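You operate a simulated robot arm through the tools that you are given. There is no shell and no other tool. Be economical: measure what you need, move in short steps, check, and stop when the job is done.

You run a simulated two-armed robot. Do the job below in one go: nothing can be reset, and whatever is moved stays where it is left.

## Task
Grind the sesame in the mill and stir it into the filling bowl.
Fine: wind till the mill is empty, empty the green measuring cup into the bowl, stir three turns; empty cup on the drip plate, paddle in its pot. Set down upright: green measuring cup.

The check looks at the end state, three seconds after you hand in, the way a careful person would. Anything else that was tipped, shoved, dropped, spilled or broken makes it a failure.

## Robot
Two 7-joint arms with two-finger parallel grippers on one trunk, on a base that drives. Base frame: it is fixed to the floor where the robot stands at the start and does not move with it; the origin is under the middle of the robot, x ahead of it, y to its left, z up; the surface under the hand at the start is at about z = 850. Units: mm, rad, N and s.
The left shoulder is at the start at [30, 119, 1010], the right one opposite. With the tool pointing down near the work surface each hand reaches from about 280 to 680 mm from the robot's upright axis, wherever it stands, measured 20 degrees to its own side. Places, roughly: drip plate top [500, -1200, 900]; filling bowl (19x19x10 cm) [500, 100, 900]; paddle pot [900, 200, 900]; sesame mill [800, 0, 1000]; sesame mill crank [700, 0, 1100]. Payload 3.43 kg a hand.
The tool frame of a hand sits at the grasp point between the pads (the TCP): z along the fingers, y along the line on which they close. The tips reach 30 mm beyond it. Largest opening 94 mm; finger width 28, thickness 10; the body of the gripper, 50 by 96 mm, starts 55 mm behind the TCP.
Orientation is that of the tool frame in the base frame, as a unit quaternion [x, y, z, w]. With the fingers straight down and closing along the base's y, the tool's x points along the base's -x, its y along +y and its z along -z.

## Interface
- The arms move only by the tool drive_tool. It takes "left_steps", "right_steps" or both (then of equal length, played together; a hand with none holds still); each is a list of rows, each a list of 7 numbers: the closure in counts, from 0 (fully open) to 255 (shut), then the shift along the base's x, y, z in mm, then the turn, a rotation vector about the base's x, y, z in rad. In form: [[grip, tx, ty, tz, ax, ay, az], ...]. A call has 1 to 8 rows; each row is the pose to reach, as a shift and turn from the pose commanded when the call began. Rows are played at 5 a second. More than 50 mm and 0.15 rad between two rows, or a gripper value outside its range, and nothing of the call is played. Where a pose cannot be reached the arm comes as near as it can. A force on the tool above 40 N (or 10 N above the force at the start of the call, whichever is more), or a blocked arm, ends the call early, and 0.2 s more pass. Each finger travels about 72 mm/s and halts on what it meets, pressing with about 39 N; the grip force reading is that of the motor and also rises with nothing between the fingers. The clock runs only during rows and for 0.2 s after the last one: add rows that repeat a pose to give the fingers time. The reply holds the time, the measured pose of the TCP, the force on the tool along the base axes, the opening and the grip force, in the units named above and with some noise, with the torque about the TCP (base axes, N m) and any sound that the robot's microphone picked up, and new pictures: "views" is both (left out), scene, wrist or none (wrist: the cameras of the hands that moved).
- Cameras (640 x 400 px; columns grow to the right, rows downward): "scene" is now at [48.5, 11.8, 1716.1]; the picture's right is [0.14, -0.99, 0.00], its down [-0.75, -0.11, -0.65] and it looks along [0.64, 0.09, -0.76] (base axes); focal length 268 px, centre (320, 200). "left" rides on the left gripper at [76, -14, -103] in its tool frame; the picture's right is [0.18, 0.98, 0.00], its down [-0.75, 0.14, -0.64] and it looks along [-0.63, 0.12, 0.77] (tool axes); focal length 243 px, centre (320, 200). "right" rides on the right gripper at [76, 14, -103] in its tool frame; the picture's right is [-0.18, 0.98, 0.00], its down [-0.75, -0.14, -0.64] and it looks along [-0.63, -0.12, 0.77] (tool axes); focal length 243 px, centre (320, 200). There is no depth. A picture from a camera that has moved, and an enlarged one, comes with that camera's place and axes in the base frame and with its lens.
- slide_trunk(by): slides the trunk up (or, below 0, down) by that many mm; the arms and the scene camera ride with it, the base frame stays. It gives what a move gives, with no picture.
- steer(legs): drives the robot by 1 to 6 legs, each [ahead, turn to the left] in mm and rad, along the robot's own axes; the way and the turn of a leg run together, so that a leg with both is an arc; at most 1500 mm and 3.142 rad a leg. The arms and the cameras ride along, it lands a little off, and it stops where it bumps. It gives what a move gives, and a new picture of the scene camera.
- head_to(pan, tilt): turns the head with the scene camera to pan (to the left, within 2.496 rad either way) and tilt (down, from -0.506 to 1.204), counted from straight ahead of the robot. It gives what a move gives, and a new picture of the scene camera.
- enlarge(camera, box): a new picture of the part [left, top, right, bottom] of that camera's present view, enlarged. The clock stands still meanwhile.
- job_done(): hands the job in; it is judged then, once.

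Go step by step. Nothing tells you exact positions but the pictures and the camera data: compare them with the known pose of the tool, close in by small moves and look again before you grip or let go. The budget is 120 turns and 260 pictures, counting those below and the enlarged ones. Unless the task says otherwise, let go and move clear before handing in, and close with one line.

The tools are called after "Emit:" as name(argument=value, ...) on one line, values as JSON. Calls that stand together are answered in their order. drive_tool: Moves the arms, as the interface text tells. Its arguments: {"type":"object","properties":{"left_steps":{"type":"array","items":{"type":"array","items":{"type":"number"}}},"right_steps":{"type":"array","items":{"type":"array","items":{"type":"number"}}},"views":{"type":"string","enum":["both","scene","wrist","none"]}},"required":[]} The other tools are called the same way: slide_trunk (by) slides the trunk up or down; steer (legs) drives the base; head_to (pan, tilt) turns the head that bears the scene camera; enlarge (camera, box) takes an enlarged picture of a part of a camera's view; job_done () hands the job in.

At the start:

```text
time_s: 0.0
left_tool_pos: [411.4, 240.7, 1256.2]
left_tool_rot: [-0.001, 1.0, -0.001, 0.0]
left_force: [-0.6, -0.8, 0.8]
left_ft_torque: [-0.04, 0.01, 0.04]
left_grip_width: 93.9
left_grasp_force: 0.0
right_tool_pos: [458.5, -186.9, 1265.1]
right_tool_rot: [0.0, 1.0, 0.0, 0.0]
right_force: [0.9, 0.2, 0.4]
right_ft_torque: [-0.01, 0.01, -0.01]
right_grip_width: 94.0
right_grasp_force: 0.1
trunk travel left (down, up): [-275.0, 135.0]
robot x, y, heading: [0.4, 1.8, -0.002]
head pan, tilt: [0.145, 0.864]
```

scene: 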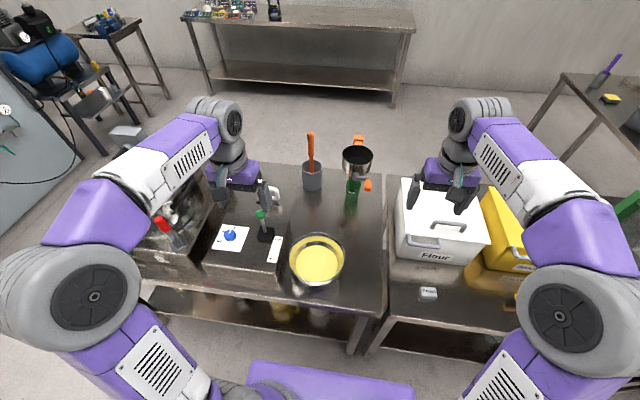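
right: 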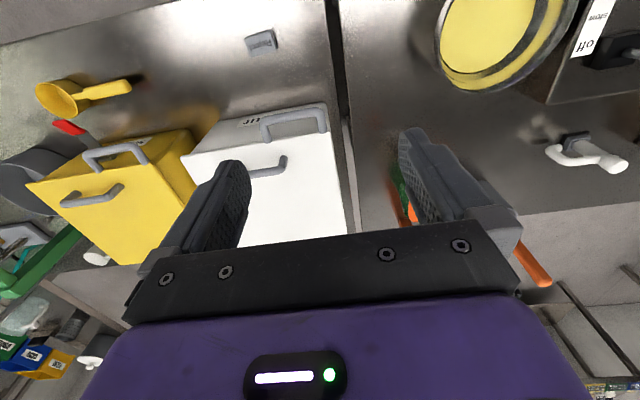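
left: 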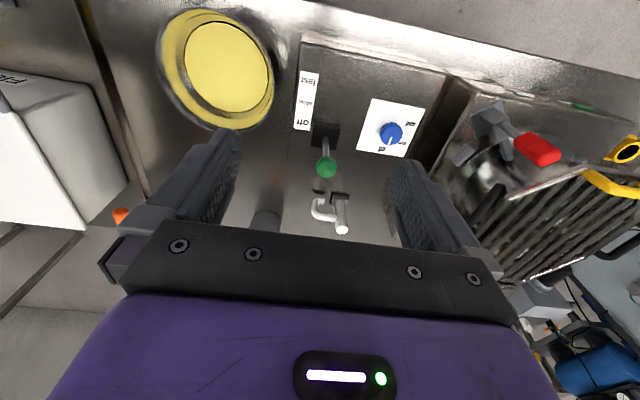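

I see the bowl ahead, the pot with an orange paddle, and the mill with a dark hopper and something green under it. I'll enlarge these to get detail.

Emit:
enlarge(camera="scene", box=[280, 120, 400, 195])

Emit:
enlarge(camera="scene", box=[240, 120, 400, 300])

Emit:
head_to(pan=-1.1, tilt=0.6)

```text
5.33 times, centred on (340, 158) of scene
camera zoom: at [48.5, 11.8, 1716.1], right [0.14, -0.99, 0.0], down [-0.75, -0.11, -0.65], along [0.64, 0.09, -0.76], focal length 1428 px, centre (213, 427)
```

zoom: 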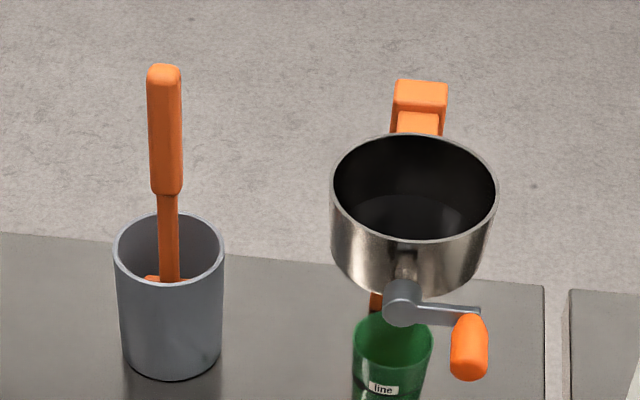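

```text
2.22 times, centred on (320, 210) of scene
camera zoom: at [48.5, 11.8, 1716.1], right [0.14, -0.99, 0.0], down [-0.75, -0.11, -0.65], along [0.64, 0.09, -0.76], focal length 595 px, centre (320, 178)
```

zoom: 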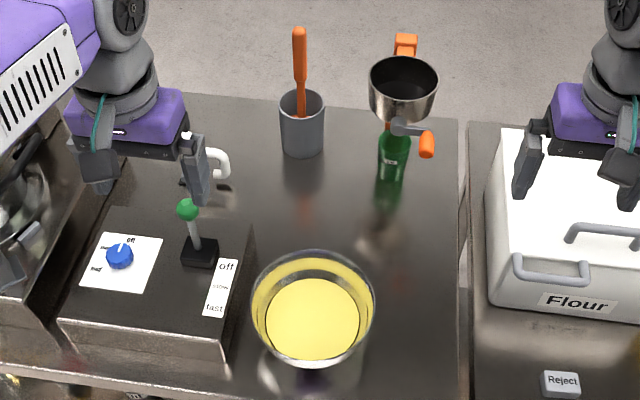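

```text
time_s: 1.4
left_tool_pos: [411.5, 241.4, 1256.6]
left_tool_rot: [-0.001, 1.0, -0.001, 0.0]
left_force: [1.1, 0.2, -0.5]
left_ft_torque: [0.01, -0.02, 0.02]
left_grip_width: 93.9
left_grasp_force: 0.0
right_tool_pos: [458.3, -186.2, 1265.9]
right_tool_rot: [0.0, 1.0, 0.0, -0.001]
right_force: [0.3, -0.3, -0.6]
right_ft_torque: [0.04, 0.0, 0.03]
right_grip_width: 93.9
right_grasp_force: 0.1
trunk travel left (down, up): [-275.0, 135.0]
robot x, y, heading: [-4.0, 1.4, -0.002]
head pan, tilt: [-1.1, 0.6]
camera scene: at [12.1, -78.0, 1738.1], right [-0.89, -0.45, 0.0], down [-0.26, 0.5, -0.82], along [0.38, -0.73, -0.57], focal length 268 px, centre (320, 200)
```

scene: 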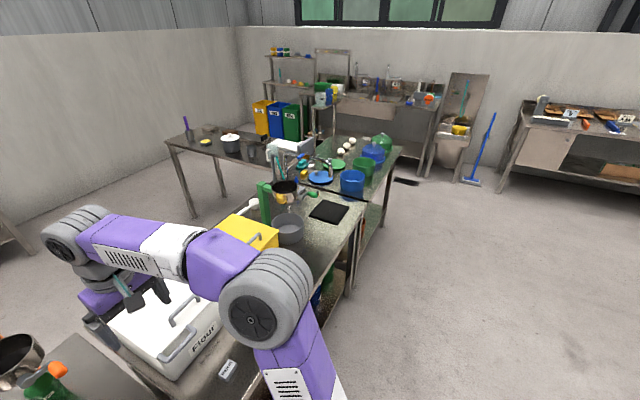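

The far table at the right should hold the drip plate; I'll zoom there, then turn the head back to the mill.

Emit:
enlarge(camera="scene", box=[240, 130, 420, 250])

Emit:
head_to(pan=0.0, tilt=0.6)

Emit:
enlarge(camera="scene", box=[250, 220, 370, 300])

```text
3.33 times, centred on (330, 190) of scene
camera zoom: at [12.1, -78.0, 1738.1], right [-0.89, -0.45, 0.0], down [-0.26, 0.5, -0.82], along [0.38, -0.73, -0.57], focal length 893 px, centre (287, 233)
```

zoom: 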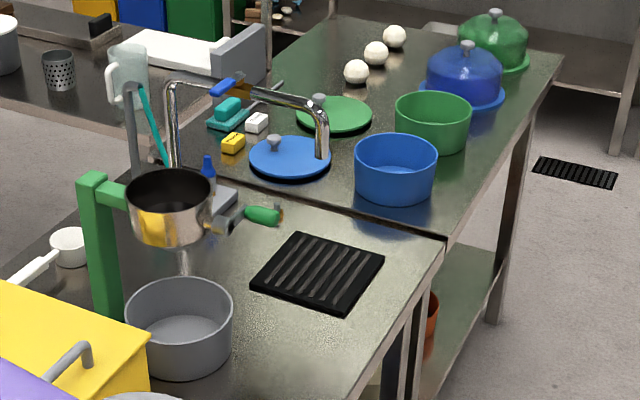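

```text
time_s: 2.8
left_tool_pos: [412.2, 240.2, 1256.8]
left_tool_rot: [0.0, 1.0, -0.001, 0.0]
left_force: [-0.4, -0.5, -0.6]
left_ft_torque: [0.01, 0.02, 0.01]
left_grip_width: 94.3
left_grasp_force: 0.1
right_tool_pos: [458.2, -186.2, 1264.9]
right_tool_rot: [0.0, 1.0, 0.0, 0.0]
right_force: [-0.6, 0.3, 0.5]
right_ft_torque: [0.04, -0.03, -0.01]
right_grip_width: 94.0
right_grasp_force: 0.1
trunk travel left (down, up): [-275.0, 135.0]
robot x, y, heading: [1.3, 1.6, -0.0]
head pan, tilt: [0.0, 0.6]
camera scene: at [60.3, 0.6, 1738.1], right [0.0, -1.0, 0.0], down [-0.56, 0.0, -0.83], along [0.83, 0.0, -0.56], focal length 268 px, centre (320, 200)
```

scene: 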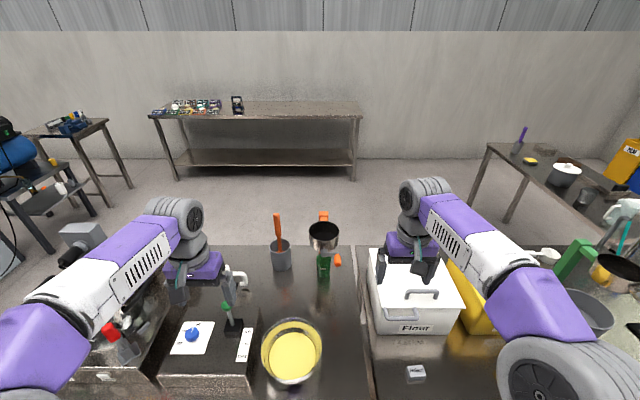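

```text
5.00 times, centred on (310, 260) of scene
camera zoom: at [60.3, 0.6, 1738.1], right [0.0, -1.0, 0.0], down [-0.56, 0.0, -0.83], along [0.83, 0.0, -0.56], focal length 1339 px, centre (370, -100)
```

zoom: 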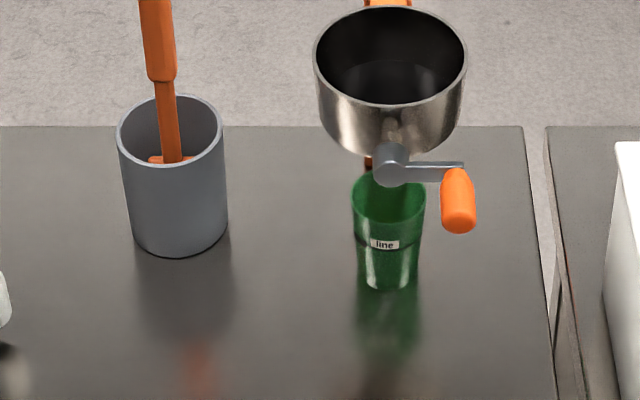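

The drip plate is the black grate; the orange mill with the green cup ("line" label), crank towards me, sits at about x 700–830. I'll pitch the right hand towards horizontal and bring it in front of the crank to look.

Emit:
drive_tool(right_steps=[[0, 5, 12, -10, 0, -0.15, 0], [0, 10, 25, -20, 0, -0.3, 0], [0, 15, 38, -30, 0, -0.45, 0], [0, 20, 50, -40, 0, -0.6, 0], [0, 25, 62, -50, 0, -0.75, 0], [0, 30, 75, -60, 0, -0.9, 0], [0, 35, 87, -70, 0, -1.05, 0], [0, 40, 100, -80, 0, -1.2, 0]])

```text
time_s: 4.6
left_tool_pos: [412.4, 242.0, 1256.2]
left_tool_rot: [0.0, 1.0, -0.001, 0.001]
left_force: [-0.2, -0.5, 0.5]
left_ft_torque: [0.01, -0.01, 0.01]
left_grip_width: 94.1
left_grasp_force: 0.1
right_tool_pos: [499.1, -84.7, 1184.7]
right_tool_rot: [0.0, 0.825, 0.0, 0.564]
right_force: [0.4, -0.6, -0.2]
right_ft_torque: [0.01, 0.03, -0.01]
right_grip_width: 93.8
right_grasp_force: 0.0
trunk travel left (down, up): [-275.0, 135.0]
robot x, y, heading: [-4.1, -0.3, -0.004]
head pan, tilt: [0.0, 0.6]
camera scene: at [61.4, 1.1, 1738.0], right [0.0, -1.0, 0.0], down [-0.57, 0.0, -0.82], along [0.82, 0.0, -0.57], focal length 268 px, centre (320, 200)
camera right: at [376.1, -72.1, 1151.7], right [0.07, 0.98, 0.17], down [-0.32, -0.14, 0.94], along [0.94, -0.12, 0.31], focal length 243 px, centre (320, 200)
```

scene: 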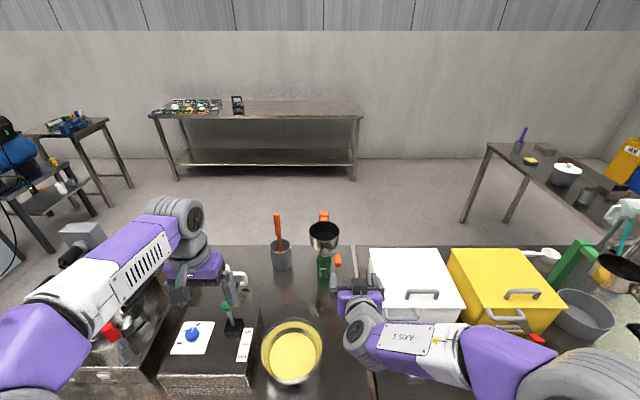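
right: 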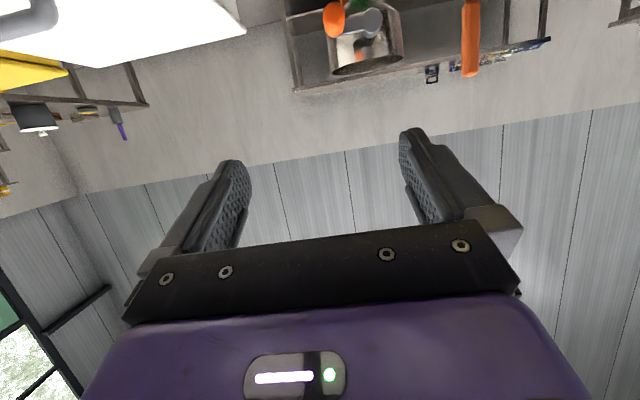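

Triangulating from both views: knob tip ≈ (683, −60, 1052), hub ≈ (752, −12, 1042), so radius about 47 mm. I move the right hand level in front of the knob.

Emit:
drive_tool(right_steps=[[0, 30, 7, -34, 0, -0.09, 0], [0, 60, 14, -68, 0, -0.18, 0], [0, 90, 20, -102, 0, -0.27, 0], [0, 121, 27, -135, 0, -0.37, 0], [0, 121, 27, -135, 0, -0.37, 0]])

Emit:
enlarge(camera="scene", box=[270, 210, 390, 290])

```text
time_s: 5.8
left_tool_pos: [409.6, 239.8, 1256.2]
left_tool_rot: [0.001, 1.0, -0.001, 0.001]
left_force: [-0.3, 0.5, 1.5]
left_ft_torque: [0.01, -0.05, -0.02]
left_grip_width: 94.0
left_grasp_force: 0.0
right_tool_pos: [616.8, -62.5, 1054.0]
right_tool_rot: [0.0, 0.706, 0.0, 0.708]
right_force: [0.2, 0.0, -0.6]
right_ft_torque: [-0.01, 0.0, 0.02]
right_grip_width: 94.1
right_grasp_force: 0.0
trunk travel left (down, up): [-275.0, 135.0]
robot x, y, heading: [0.5, -0.8, -0.001]
head pan, tilt: [0.0, 0.6]
camera scene: at [59.1, -0.5, 1738.2], right [0.0, -1.0, 0.0], down [-0.56, 0.0, -0.83], along [0.83, 0.0, -0.56], focal length 268 px, centre (320, 200)
camera right: at [513.8, -48.6, 977.3], right [0.0, 0.98, 0.18], down [-0.64, -0.14, 0.75], along [0.77, -0.12, 0.63], focal length 243 px, centre (320, 200)
```

scene: 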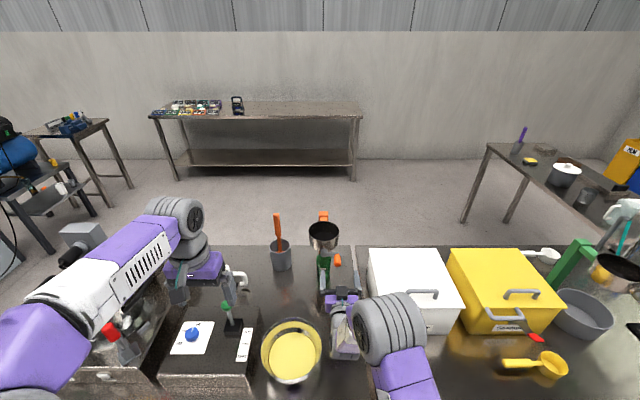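
right: 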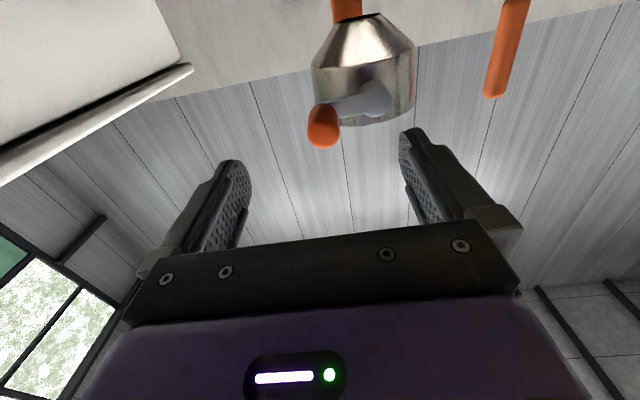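

```text
5.00 times, centred on (330, 250) of scene
camera zoom: at [59.1, -0.5, 1738.2], right [0.0, -1.0, 0.0], down [-0.56, 0.0, -0.83], along [0.83, 0.0, -0.56], focal length 1339 px, centre (270, -50)
```

zoom: 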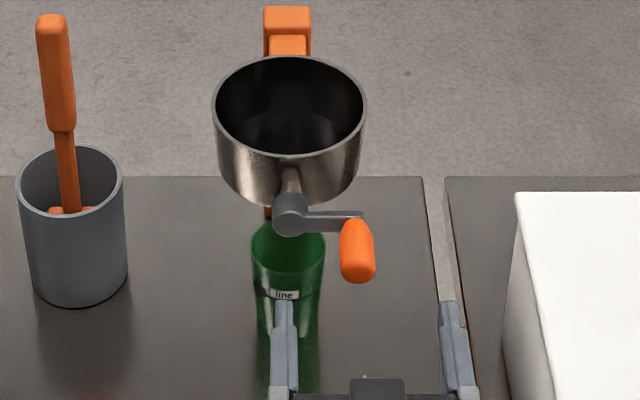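

Refined: knob tip (678, −61, 1057), hub front (738, −14, 1054). I half close, advance over the knob and grip it.

Emit:
drive_tool(right_steps=[[110, 0, 0, 5, 0, 0, 0], [110, 26, -1, 5, 0, 0, 0], [110, 52, -1, 5, 0, 0, 0], [110, 78, -1, 5, 0, 0, 0], [110, 78, -1, 5, 0, 0, 0]])

Emit:
enlarge(camera="scene", box=[270, 210, 390, 290])

```text
time_s: 6.8
left_tool_pos: [411.7, 240.9, 1254.4]
left_tool_rot: [0.001, 1.0, -0.001, 0.0]
left_force: [1.3, 1.1, -1.0]
left_ft_torque: [0.05, 0.08, -0.04]
left_grip_width: 94.2
left_grasp_force: 0.1
right_tool_pos: [691.8, -58.3, 1056.8]
right_tool_rot: [-0.001, 0.706, 0.002, 0.708]
right_force: [-29.2, -2.0, 9.6]
right_ft_torque: [0.09, -0.07, 0.75]
right_grip_width: 52.4
right_grasp_force: 0.1
trunk travel left (down, up): [-275.0, 135.0]
robot x, y, heading: [-0.8, -1.6, 0.002]
head pan, tilt: [0.0, 0.6]
stopped in row 5 (right hand): the force on the tool passed its limit at 98 N (the readings are from after the stop); the commanded pose is now the measured one
camera scene: at [58.9, 0.8, 1738.2], right [0.0, -1.0, 0.0], down [-0.56, 0.0, -0.83], along [0.83, 0.0, -0.56], focal length 268 px, centre (320, 200)
camera right: at [587.3, -43.2, 981.0], right [0.0, 0.98, 0.19], down [-0.64, -0.14, 0.75], along [0.77, -0.12, 0.63], focal length 243 px, centre (320, 200)
```

scene: 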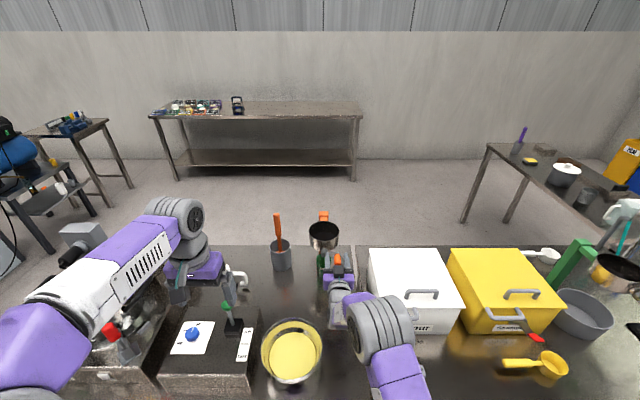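
right: 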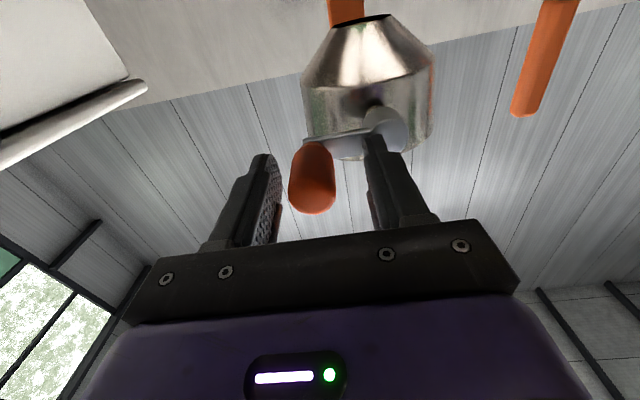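

```text
5.00 times, centred on (330, 250) of scene
camera zoom: at [58.9, 0.8, 1738.2], right [0.0, -1.0, 0.0], down [-0.56, 0.0, -0.83], along [0.83, 0.0, -0.56], focal length 1339 px, centre (270, -50)
```

zoom: 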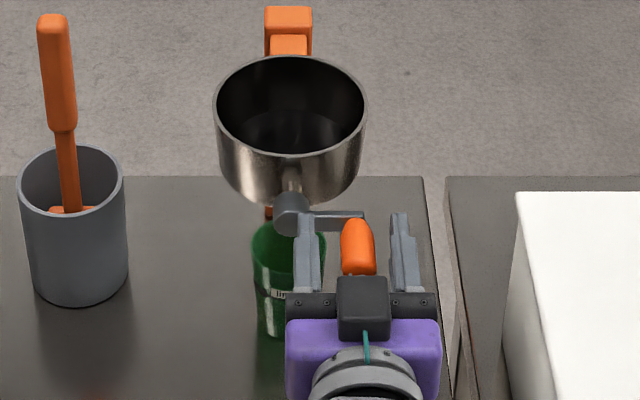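

The inner finger touched the hub front; the mill itself hasn't moved in the picture. I back off 6 mm and close on the knob.

Emit:
drive_tool(right_steps=[[110, -6, 0, 0, 0, 0, 0], [255, -6, -1, 0, 0, 0, 0], [255, -6, -1, 0, 0, 0, 0], [255, -6, -1, 0, 0, 0, 0], [255, -6, -1, 0, 0, 0, 0]], views="wrist")

Emit:
enlarge(camera="scene", box=[270, 210, 390, 290])

```text
time_s: 8.0
left_tool_pos: [410.7, 239.8, 1255.8]
left_tool_rot: [0.001, 1.0, 0.0, 0.0]
left_force: [-0.1, 0.7, -1.2]
left_ft_torque: [0.01, 0.02, 0.02]
left_grip_width: 93.9
left_grasp_force: 0.0
right_tool_pos: [686.0, -61.1, 1055.7]
right_tool_rot: [0.0, 0.708, 0.0, 0.706]
right_force: [1.2, -5.6, -1.3]
right_ft_torque: [-0.02, 0.06, -0.36]
right_grip_width: 23.6
right_grasp_force: 45.0
trunk travel left (down, up): [-275.0, 135.0]
robot x, y, heading: [0.6, 3.1, 0.001]
head pan, tilt: [0.0, 0.6]
camera right: at [583.2, -45.8, 980.3], right [0.0, 0.98, 0.19], down [-0.64, -0.14, 0.75], along [0.77, -0.12, 0.63], focal length 243 px, centre (320, 200)
```

right: 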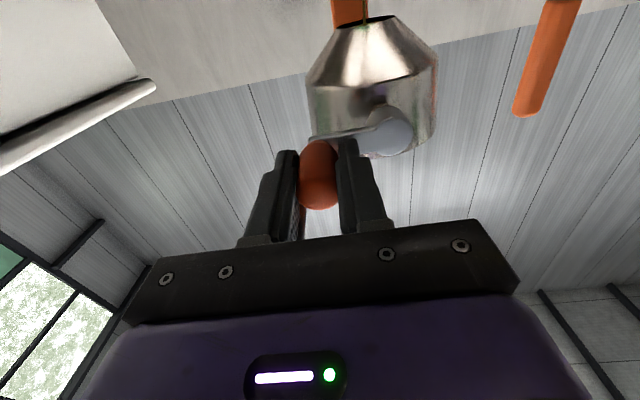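

```text
5.00 times, centred on (330, 250) of scene
camera zoom: at [60.6, -0.4, 1738.1], right [0.0, -1.0, 0.0], down [-0.57, 0.0, -0.82], along [0.82, 0.0, -0.57], focal length 1339 px, centre (270, -50)
```

zoom: 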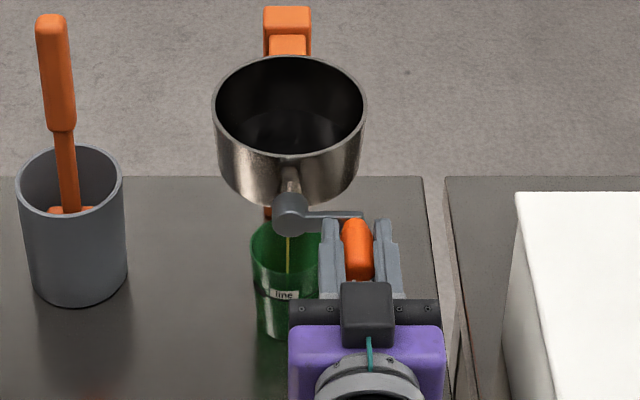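

Knob gripped (23.6 mm), and a thin stream already shows under the spout. I try a first quarter turn clockwise to test centre and radius.

Emit:
drive_tool(right_steps=[[255, 0, 1.6, -12.2, 0, 0, 0], [255, 0, 6.3, -23.5, 0, 0, 0], [255, 0, 13.8, -33.2, 0, 0, 0], [255, 0, 23.5, -40.7, 0, 0, 0], [255, 0, 34.8, -45.4, 0, 0, 0], [255, 0, 47, -47, 0, 0, 0]], views="wrist")

Emit:
enlarge(camera="scene", box=[270, 210, 390, 290])

```text
time_s: 8.6
left_tool_pos: [408.5, 239.4, 1257.0]
left_tool_rot: [0.002, 1.0, -0.001, 0.001]
left_force: [0.4, 0.2, -0.1]
left_ft_torque: [0.0, -0.02, -0.02]
left_grip_width: 93.9
left_grasp_force: 0.0
right_tool_pos: [686.1, -60.6, 1049.7]
right_tool_rot: [0.004, 0.695, -0.002, 0.719]
right_force: [-18.7, -8.2, 9.7]
right_ft_torque: [0.03, 0.18, 1.01]
right_grip_width: 23.6
right_grasp_force: 45.0
trunk travel left (down, up): [-275.0, 135.0]
robot x, y, heading: [0.7, 0.1, 0.003]
head pan, tilt: [0.0, 0.6]
stopped in row 3 (right hand): the force on the tool passed its limit at 52 N (the readings are from after the stop); the commanded pose is now the measured one
camera right: at [586.1, -44.6, 970.0], right [0.0, 0.98, 0.19], down [-0.67, -0.14, 0.73], along [0.74, -0.13, 0.66], focal length 243 px, centre (320, 200)
```

right: 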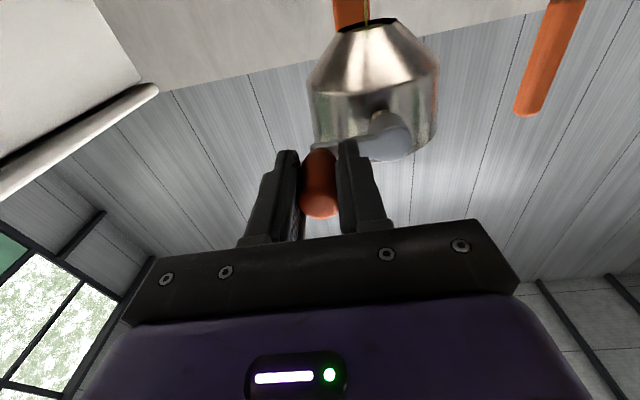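

```text
5.00 times, centred on (330, 250) of scene
camera zoom: at [54.9, 0.0, 1738.1], right [0.0, -1.0, 0.0], down [-0.56, 0.0, -0.83], along [0.83, 0.0, -0.56], focal length 1339 px, centre (270, -50)
```

zoom: 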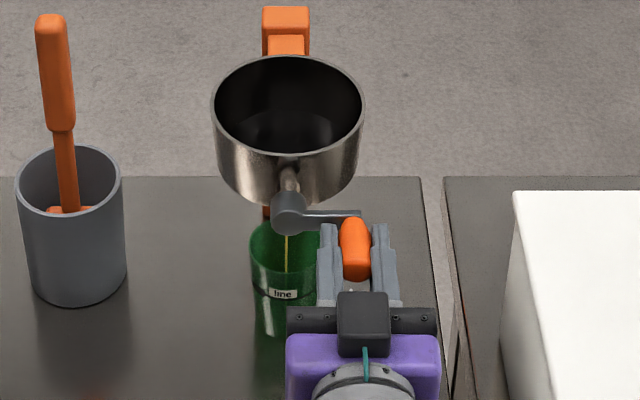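

The crank resisted downward motion. I'll try the other way in small slow steps.

Emit:
drive_tool(right_steps=[[255, 0, 0, 4, 0, 0, 0], [255, 0, 0, 8, 0, 0, 0], [255, 0, 0.5, 12, 0, 0, 0], [255, 0, 2, 18, 0, 0, 0], [255, 0, 4, 23, 0, 0, 0]], views="wrist")

Emit:
enlarge(camera="scene", box=[270, 210, 390, 290])

```text
time_s: 9.8
left_tool_pos: [407.8, 238.4, 1257.5]
left_tool_rot: [0.001, 1.0, 0.0, 0.002]
left_force: [0.1, 0.0, -0.6]
left_ft_torque: [-0.04, 0.01, 0.04]
left_grip_width: 93.7
left_grasp_force: 0.0
right_tool_pos: [686.9, -53.6, 1071.0]
right_tool_rot: [0.003, 0.695, 0.0, 0.719]
right_force: [-25.2, -6.1, 2.9]
right_ft_torque: [0.06, 0.58, 0.29]
right_grip_width: 23.4
right_grasp_force: 44.5
trunk travel left (down, up): [-275.0, 135.0]
robot x, y, heading: [0.3, 0.5, 0.002]
head pan, tilt: [0.0, 0.6]
camera right: at [586.5, -39.0, 992.5], right [0.0, 0.98, 0.19], down [-0.67, -0.14, 0.73], along [0.74, -0.13, 0.66], focal length 243 px, centre (320, 200)
```

right: 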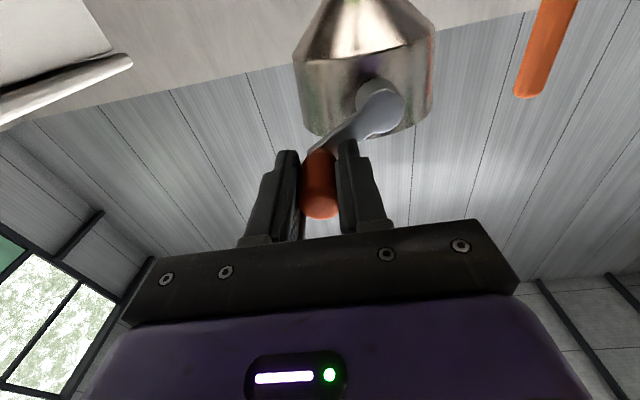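

```text
5.00 times, centred on (330, 250) of scene
camera zoom: at [55.1, -0.8, 1738.3], right [0.0, -1.0, 0.0], down [-0.56, 0.0, -0.83], along [0.83, 0.0, -0.56], focal length 1339 px, centre (270, -50)
```

zoom: 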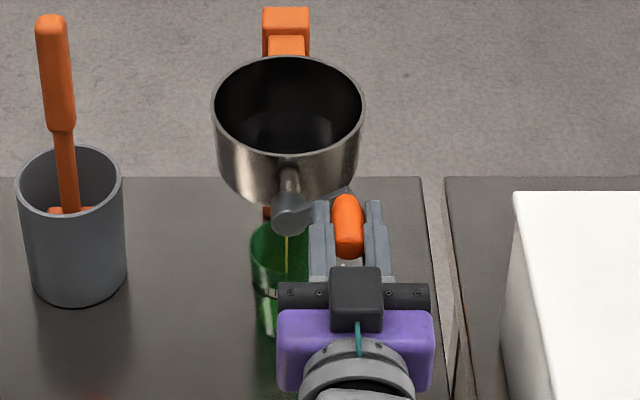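

Counter-clockwise turns freely. I correct the slight hand pitch and continue that way through 120°.

Emit:
drive_tool(right_steps=[[255, -2, 0, 0, 0, 0.03, 0], [255, -3, 6.4, 10.1, 0, 0.03, 0], [255, -3, 15.3, 18.2, 0, 0.03, 0], [255, -3, 25.9, 23.8, 0, 0.03, 0], [255, -3, 37.7, 26.4, 0, 0.03, 0], [255, -3, 49.7, 25.8, 0, 0.03, 0], [255, -3, 61.1, 22.2, 0, 0.03, 0], [255, -3, 71.2, 15.8, 0, 0.03, 0]], views="wrist")

Emit:
enlarge(camera="scene", box=[270, 210, 390, 290])

```text
time_s: 11.6
left_tool_pos: [412.9, 238.6, 1256.6]
left_tool_rot: [0.002, 1.0, -0.001, 0.0]
left_force: [-0.3, 0.2, 0.2]
left_ft_torque: [0.0, 0.0, -0.01]
left_grip_width: 94.3
left_grasp_force: 0.1
right_tool_pos: [687.9, 14.9, 1083.4]
right_tool_rot: [0.004, 0.709, -0.001, 0.706]
right_force: [1.1, -7.5, -9.8]
right_ft_torque: [0.04, -0.92, 0.8]
right_grip_width: 23.5
right_grasp_force: 44.4
trunk travel left (down, up): [-275.0, 135.0]
robot x, y, heading: [-0.6, 0.9, 0.003]
head pan, tilt: [0.0, 0.6]
camera right: at [584.0, 30.4, 1008.3], right [0.01, 0.98, 0.19], down [-0.64, -0.14, 0.76], along [0.77, -0.13, 0.63], focal length 243 px, centre (320, 200)
```

right: 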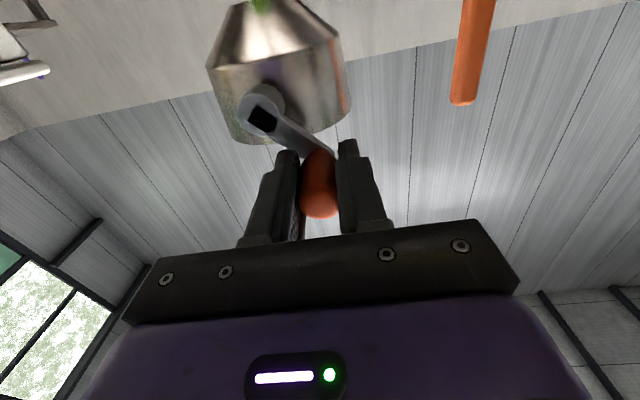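

```text
5.00 times, centred on (330, 250) of scene
camera zoom: at [61.4, -1.1, 1738.0], right [0.0, -1.0, 0.0], down [-0.57, 0.0, -0.82], along [0.82, 0.0, -0.57], focal length 1339 px, centre (270, -50)
```

zoom: 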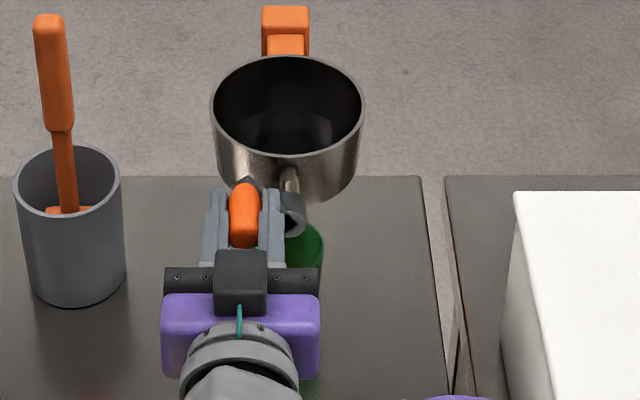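

The knob spins in the grip and the crank turns well; fit gives centre (y −15, z 1049), radius 46.5. I continue around the lower half.

Emit:
drive_tool(right_steps=[[255, 0, 11.1, -17, 0, 0, 0], [255, 0, 16.3, -32.2, 0, 0, 0], [255, 0, 16, -48.4, 0, 0, 0], [255, 0, 10.3, -63.4, 0, 0, 0], [255, 0, -0.3, -75.6, 0, 0, 0], [255, 0, -14.5, -83.5, 0, 0, 0], [255, 0, -30.4, -86, 0, 0, 0], [255, 0, -46.3, -82.9, 0, 0, 0]], views="wrist")

Emit:
enlarge(camera="scene", box=[270, 210, 390, 290])

```text
time_s: 13.4
left_tool_pos: [412.2, 240.9, 1255.8]
left_tool_rot: [0.001, 1.0, -0.002, -0.001]
left_force: [0.1, 0.6, -0.1]
left_ft_torque: [-0.01, -0.02, 0.03]
left_grip_width: 94.1
left_grasp_force: 0.1
right_tool_pos: [687.1, -26.8, 1005.9]
right_tool_rot: [0.003, 0.705, 0.001, 0.709]
right_force: [17.9, 4.4, 17.1]
right_ft_torque: [-0.06, -0.82, 0.29]
right_grip_width: 23.3
right_grasp_force: 44.4
trunk travel left (down, up): [-275.0, 135.0]
robot x, y, heading: [1.7, -0.4, -0.003]
head pan, tilt: [0.0, 0.6]
camera right: at [584.6, -11.2, 929.5], right [0.0, 0.98, 0.19], down [-0.65, -0.14, 0.75], along [0.76, -0.12, 0.64], focal length 243 px, centre (320, 200)
```

right: 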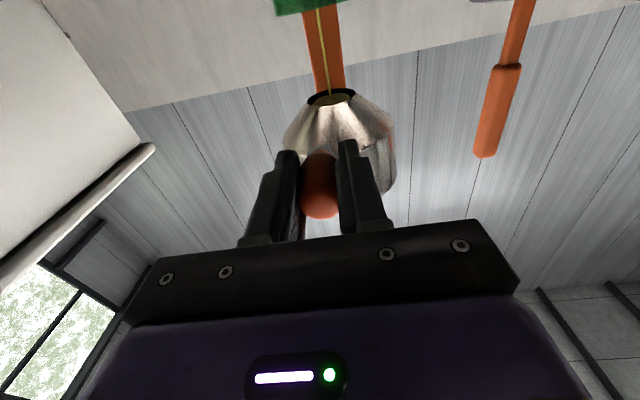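

```text
5.00 times, centred on (330, 250) of scene
camera zoom: at [61.2, 1.6, 1738.1], right [0.0, -1.0, 0.0], down [-0.57, 0.0, -0.82], along [0.82, 0.0, -0.57], focal length 1339 px, centre (270, -50)
```

zoom: 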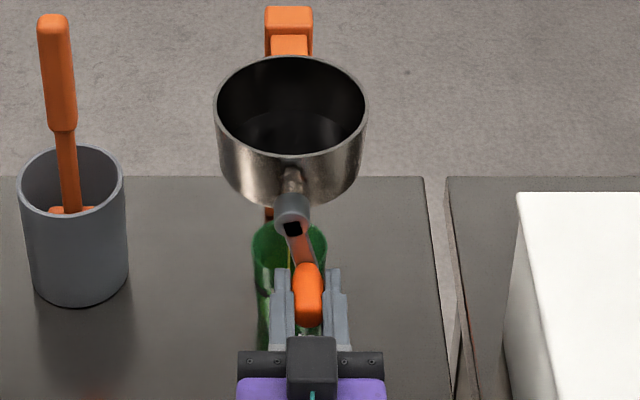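

Smooth, with the stream running into the cup. I go on with 30° rows.

Emit:
drive_tool(right_steps=[[255, 0, -19.4, 14.1, 0, 0, 0], [255, 0, -29.2, 36.1, 0, 0, 0], [255, 0, -26.7, 60.1, 0, 0, 0], [255, 0, -12.6, 79.5, 0, 0, 0], [255, 0, 9.4, 89.3, 0, 0, 0], [255, 0, 33.4, 86.8, 0, 0, 0], [255, 0, 52.8, 72.7, 0, 0, 0], [255, 0, 62.6, 50.7, 0, 0, 0]], views="none")

Emit:
enlarge(camera="scene", box=[280, 210, 370, 270])

```text
time_s: 15.2
left_tool_pos: [412.6, 238.1, 1256.5]
left_tool_rot: [0.002, 1.0, 0.0, -0.001]
left_force: [0.3, -0.1, -0.2]
left_ft_torque: [0.0, 0.02, -0.02]
left_grip_width: 94.1
left_grasp_force: 0.0
right_tool_pos: [685.7, 29.7, 1050.0]
right_tool_rot: [0.006, 0.709, -0.002, 0.705]
right_force: [4.3, -10.9, -1.1]
right_ft_torque: [0.04, 0.07, 0.81]
right_grip_width: 23.4
right_grasp_force: 44.8
trunk travel left (down, up): [-275.0, 135.0]
robot x, y, heading: [-3.2, -0.1, 0.001]
head pan, tilt: [0.0, 0.6]
```

```text
6.67 times, centred on (325, 240) of scene
camera zoom: at [61.1, -2.4, 1738.0], right [0.0, -1.0, 0.0], down [-0.57, 0.0, -0.82], along [0.82, 0.0, -0.57], focal length 1786 px, centre (287, -67)
```

zoom: 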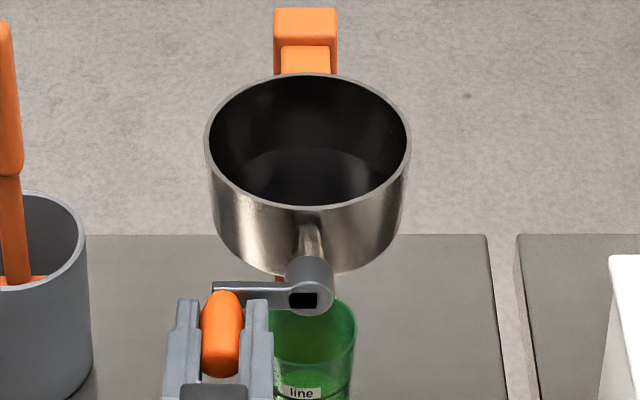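

Going well; the cup is filling. I now do a full turn per call.

Emit:
drive_tool(right_steps=[[255, 0, -8.3, -34.6, 0, 0, 0], [255, 0, -38.6, -53.2, 0, 0, 0], [255, 0, -73.2, -44.9, 0, 0, 0], [255, 0, -91.8, -14.6, 0, 0, 0], [255, 0, -83.5, 20, 0, 0, 0], [255, 0, -53.2, 38.6, 0, 0, 0], [255, 0, -18.6, 30.3, 0, 0, 0], [255, 0, 0, 0, 0, 0, 0]], views="none")

Emit:
enlarge(camera="scene", box=[280, 210, 370, 270])

```text
time_s: 17.0
left_tool_pos: [412.0, 237.7, 1255.6]
left_tool_rot: [0.002, 1.0, 0.0, 0.0]
left_force: [0.2, 0.1, -0.9]
left_ft_torque: [0.0, -0.05, 0.01]
left_grip_width: 93.9
left_grasp_force: 0.1
right_tool_pos: [686.3, 29.6, 1050.6]
right_tool_rot: [0.005, 0.71, -0.001, 0.705]
right_force: [9.4, -7.4, -1.1]
right_ft_torque: [0.03, 0.63, 0.92]
right_grip_width: 23.5
right_grasp_force: 44.8
trunk travel left (down, up): [-275.0, 135.0]
robot x, y, heading: [-1.1, 2.9, -0.005]
head pan, tilt: [0.0, 0.6]
```

```text
6.67 times, centred on (325, 240) of scene
camera zoom: at [61.8, -1.8, 1737.9], right [0.0, -1.0, 0.0], down [-0.57, 0.0, -0.82], along [0.82, 0.0, -0.57], focal length 1786 px, centre (287, -67)
```

zoom: 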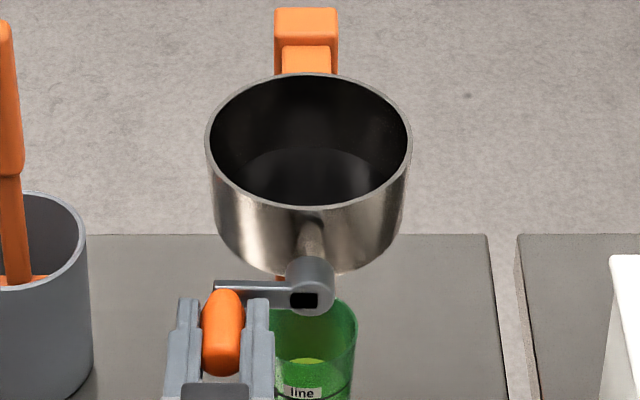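

Full turns work. Another turn, checking the stream from below.

Emit:
drive_tool(right_steps=[[255, 0, -8.3, -34.6, 0, 0, 0], [255, 0, -38.6, -53.2, 0, 0, 0], [255, 0, -73.2, -44.9, 0, 0, 0], [255, 0, -91.8, -14.6, 0, 0, 0], [255, 0, -83.5, 20, 0, 0, 0], [255, 0, -53.2, 38.6, 0, 0, 0], [255, 0, -18.6, 30.3, 0, 0, 0], [255, 0, 0, 0, 0, 0, 0]], views="wrist")

Emit:
enlarge(camera="scene", box=[295, 220, 355, 280])

```text
time_s: 18.8
left_tool_pos: [412.0, 237.4, 1256.5]
left_tool_rot: [0.002, 1.0, 0.0, 0.0]
left_force: [0.3, 0.1, 0.4]
left_ft_torque: [0.02, -0.04, -0.01]
left_grip_width: 94.0
left_grasp_force: 0.0
right_tool_pos: [685.6, 30.1, 1050.3]
right_tool_rot: [0.005, 0.709, -0.002, 0.705]
right_force: [4.5, -8.1, -1.3]
right_ft_torque: [0.05, 0.68, 0.88]
right_grip_width: 23.9
right_grasp_force: 45.0
trunk travel left (down, up): [-275.0, 135.0]
robot x, y, heading: [1.5, 0.6, -0.001]
head pan, tilt: [0.0, 0.6]
camera right: at [582.1, 45.6, 974.8], right [0.01, 0.98, 0.19], down [-0.64, -0.14, 0.76], along [0.77, -0.13, 0.63], focal length 243 px, centre (320, 200)
```

right: 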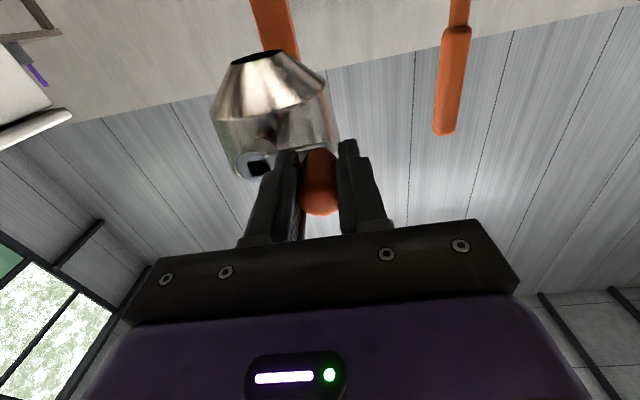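

```text
6.67 times, centred on (325, 250) of scene
camera zoom: at [60.6, -2.1, 1738.0], right [0.0, -1.0, 0.0], down [-0.57, 0.0, -0.82], along [0.82, 0.0, -0.57], focal length 1786 px, centre (287, -133)
```

zoom: 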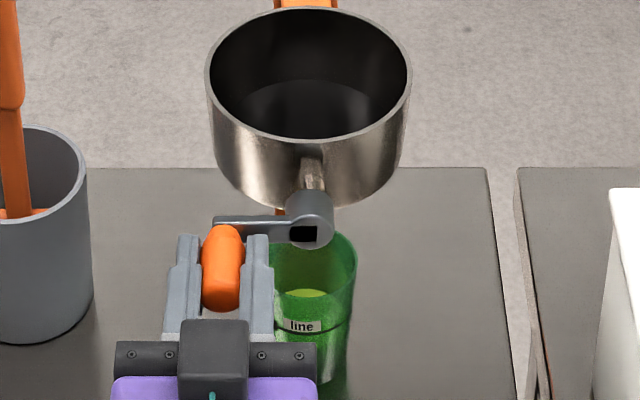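

No stream and an unchanged cup level suggest the mill is empty. I turn another three-eighths and look from below to confirm.

Emit:
drive_tool(right_steps=[[255, 0, -8.3, -34.6, 0, 0, 0], [255, 0, -38.6, -53.2, 0, 0, 0], [255, 0, -73.2, -44.9, 0, 0, 0], [255, 0, -91.8, -14.6, 0, 0, 0]], views="wrist")

Emit:
enlarge(camera="scene", box=[295, 220, 355, 280])

```text
time_s: 19.8
left_tool_pos: [412.0, 240.1, 1256.3]
left_tool_rot: [0.001, 1.0, 0.0, 0.0]
left_force: [0.5, -0.3, 1.1]
left_ft_torque: [-0.03, 0.01, 0.0]
left_grip_width: 94.0
left_grasp_force: 0.0
right_tool_pos: [685.0, -57.2, 1034.8]
right_tool_rot: [0.003, 0.709, 0.0, 0.705]
right_force: [0.8, 0.3, 1.6]
right_ft_torque: [-0.01, 0.43, 0.87]
right_grip_width: 23.6
right_grasp_force: 45.5
trunk travel left (down, up): [-275.0, 135.0]
robot x, y, heading: [-1.9, -1.4, -0.002]
head pan, tilt: [0.0, 0.6]
camera right: at [581.7, -42.6, 959.9], right [0.01, 0.98, 0.19], down [-0.64, -0.14, 0.76], along [0.77, -0.12, 0.63], focal length 243 px, centre (320, 200)
```

right: 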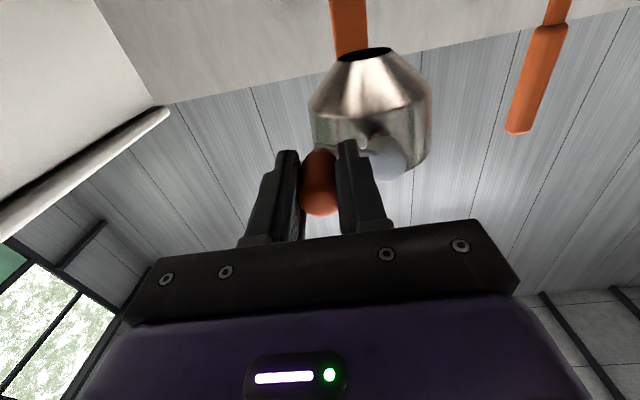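

```text
6.67 times, centred on (325, 250) of scene
camera zoom: at [60.7, 0.8, 1738.1], right [0.0, -1.0, 0.0], down [-0.57, 0.0, -0.82], along [0.82, 0.0, -0.57], focal length 1786 px, centre (287, -133)
```

zoom: 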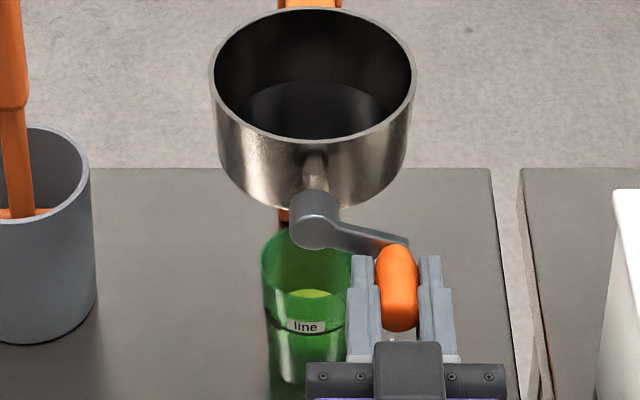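

The mill is empty: no stream, level unchanged. I leave the crank pointing up for clearance, release it and back away.

Emit:
drive_tool(right_steps=[[255, 0, 2, 18, 0, 0, 0], [255, 0, 8.3, 34.6, 0, 0, 0], [255, 0, 20, 46, 0, 0, 0], [255, 0, 38.6, 53.2, 0, 0, 0], [140, 0, 38.6, 51, 0, 0, 0], [140, 0, 38.6, 51, 0, 0, 0], [140, -40, 38.6, 51, 0, 0, 0], [140, -80, 38.6, 51, 0, 0, 0]], views="wrist")

Emit:
enlarge(camera="scene", box=[280, 210, 370, 300])

```text
time_s: 21.6
left_tool_pos: [411.5, 240.9, 1256.4]
left_tool_rot: [0.001, 1.0, -0.001, 0.0]
left_force: [-0.4, 1.1, 0.2]
left_ft_torque: [-0.01, 0.01, 0.04]
left_grip_width: 94.2
left_grasp_force: 0.1
right_tool_pos: [605.9, -19.8, 1087.3]
right_tool_rot: [0.005, 0.707, -0.001, 0.707]
right_force: [-0.4, -0.5, 0.7]
right_ft_torque: [-0.05, -0.04, -0.01]
right_grip_width: 42.6
right_grasp_force: 0.1
trunk travel left (down, up): [-275.0, 135.0]
robot x, y, heading: [3.4, 4.0, -0.002]
head pan, tilt: [0.0, 0.6]
camera right: at [502.9, -3.2, 1011.3], right [0.01, 0.98, 0.19], down [-0.64, -0.14, 0.75], along [0.77, -0.13, 0.63], focal length 243 px, centre (320, 200)
```

right: 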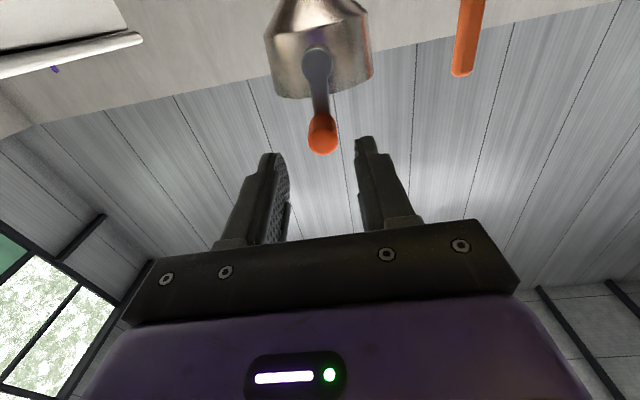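

```text
4.44 times, centred on (325, 255) of scene
camera zoom: at [59.6, 0.3, 1738.1], right [0.0, -1.0, 0.0], down [-0.56, 0.0, -0.83], along [0.83, 0.0, -0.56], focal length 1190 px, centre (298, -44)
```

zoom: 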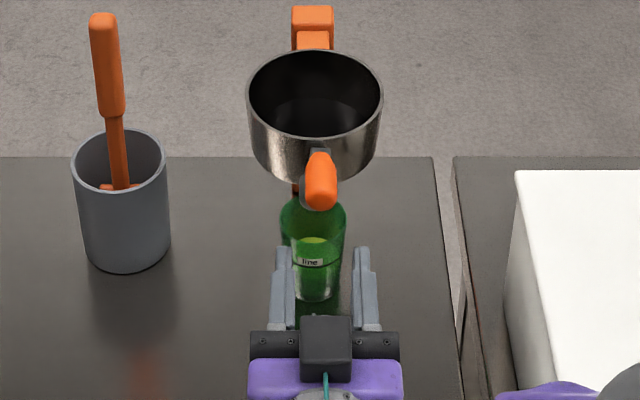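

I pitch the hand 25° down and lower a bit to view the cup from the side and triangulate it.

Emit:
drive_tool(right_steps=[[140, 4, 2, -15, 0, 0.12, 0], [140, 8, 4, -30, 0, 0.24, 0], [60, 11, 5, -45, 0, 0.36, 0], [0, 14, 6, -59, 0, 0.44, 0], [0, 14, 6, -59, 0, 0.44, 0]], views="wrist")

Emit:
enlarge(camera="right", box=[220, 0, 380, 100])

```text
time_s: 22.8
left_tool_pos: [411.8, 239.1, 1256.5]
left_tool_rot: [0.001, 1.0, -0.001, 0.0]
left_force: [0.4, 0.4, -0.2]
left_ft_torque: [-0.02, -0.01, -0.02]
left_grip_width: 94.0
left_grasp_force: 0.0
right_tool_pos: [620.8, -13.5, 1028.3]
right_tool_rot: [0.003, 0.844, -0.001, 0.536]
right_force: [-0.2, -0.4, -0.5]
right_ft_torque: [0.01, -0.06, -0.01]
right_grip_width: 94.0
right_grasp_force: 0.1
trunk travel left (down, up): [-275.0, 135.0]
robot x, y, heading: [-3.0, 2.5, -0.005]
head pan, tilt: [0.0, 0.6]
camera right: at [495.4, 0.9, 1004.2], right [0.09, 0.98, 0.17], down [-0.26, -0.14, 0.96], along [0.96, -0.13, 0.24], focal length 243 px, centre (320, 200)
```

right: 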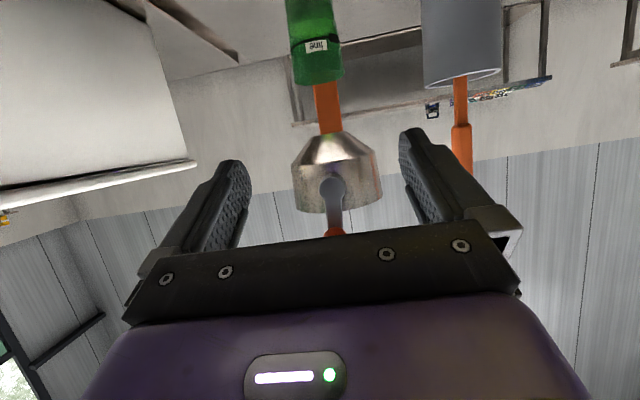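

```text
4.00 times, centred on (300, 50) of right
camera zoom: at [495.4, 0.9, 1004.2], right [0.09, 0.98, 0.17], down [-0.26, -0.14, 0.96], along [0.96, -0.13, 0.24], focal length 970 px, centre (400, 800)
```

zoom: 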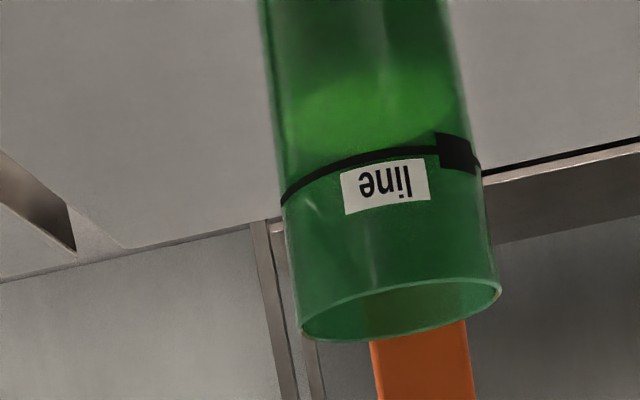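

Cup centre ≈ (833, −15), rim z ≈ 928, diameter ≈ 60 mm. I come in along the tool axis below the crank and stop short to check.

Emit:
drive_tool(right_steps=[[0, 33, 0, -27, 0, 0, 0], [0, 66, -1, -54, 0, 0, 0], [0, 100, -1, -80, 0, 0, 0], [0, 130, -1, -94, 0, 0, 0], [0, 130, -1, -94, 0, 0, 0]])

Emit:
enlarge(camera="scene", box=[280, 220, 370, 310])

```text
time_s: 24.0
left_tool_pos: [411.3, 239.5, 1256.7]
left_tool_rot: [0.0, 1.0, -0.001, 0.0]
left_force: [-0.4, 0.7, 0.2]
left_ft_torque: [-0.04, -0.01, 0.03]
left_grip_width: 93.6
left_grasp_force: 0.0
right_tool_pos: [749.4, -15.6, 938.1]
right_tool_rot: [0.004, 0.845, -0.002, 0.535]
right_force: [-0.1, 0.6, 1.4]
right_ft_torque: [0.0, -0.01, -0.03]
right_grip_width: 94.0
right_grasp_force: 0.1
trunk travel left (down, up): [-275.0, 135.0]
robot x, y, heading: [0.6, 2.9, -0.001]
head pan, tilt: [0.0, 0.6]
camera scene: at [59.7, 0.1, 1738.1], right [0.0, -1.0, 0.0], down [-0.56, 0.0, -0.83], along [0.83, 0.0, -0.56], focal length 268 px, centre (320, 200)
camera right: at [623.3, -1.4, 912.5], right [0.09, 0.98, 0.17], down [-0.26, -0.14, 0.96], along [0.96, -0.12, 0.24], focal length 243 px, centre (320, 200)
```

scene: 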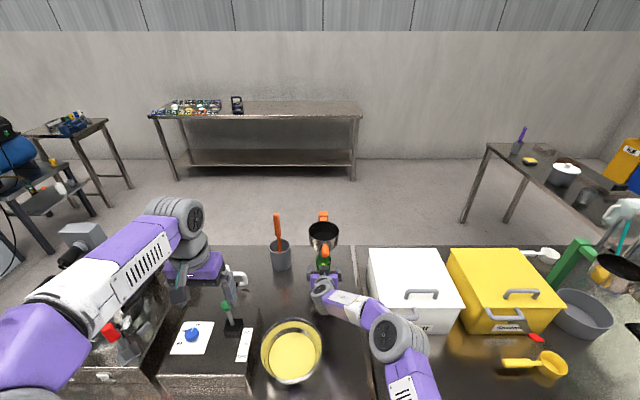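
right: 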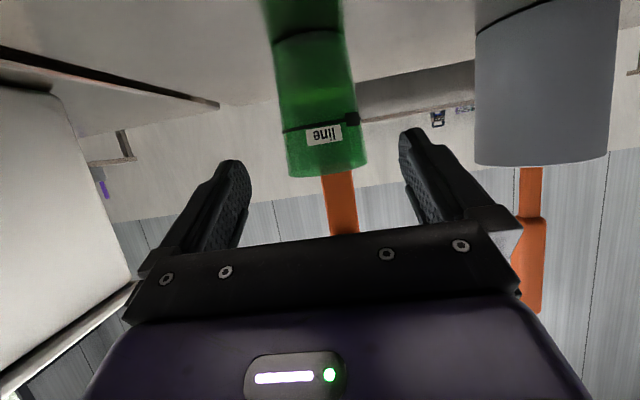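

```text
4.44 times, centred on (325, 265) of scene
camera zoom: at [59.7, 0.1, 1738.1], right [0.0, -1.0, 0.0], down [-0.56, 0.0, -0.83], along [0.83, 0.0, -0.56], focal length 1190 px, centre (298, -89)
```

zoom: 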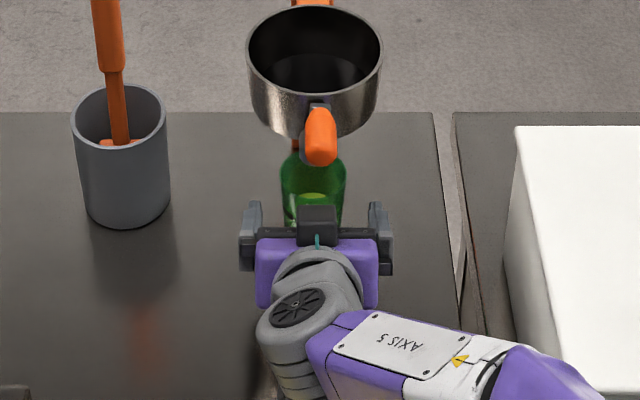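

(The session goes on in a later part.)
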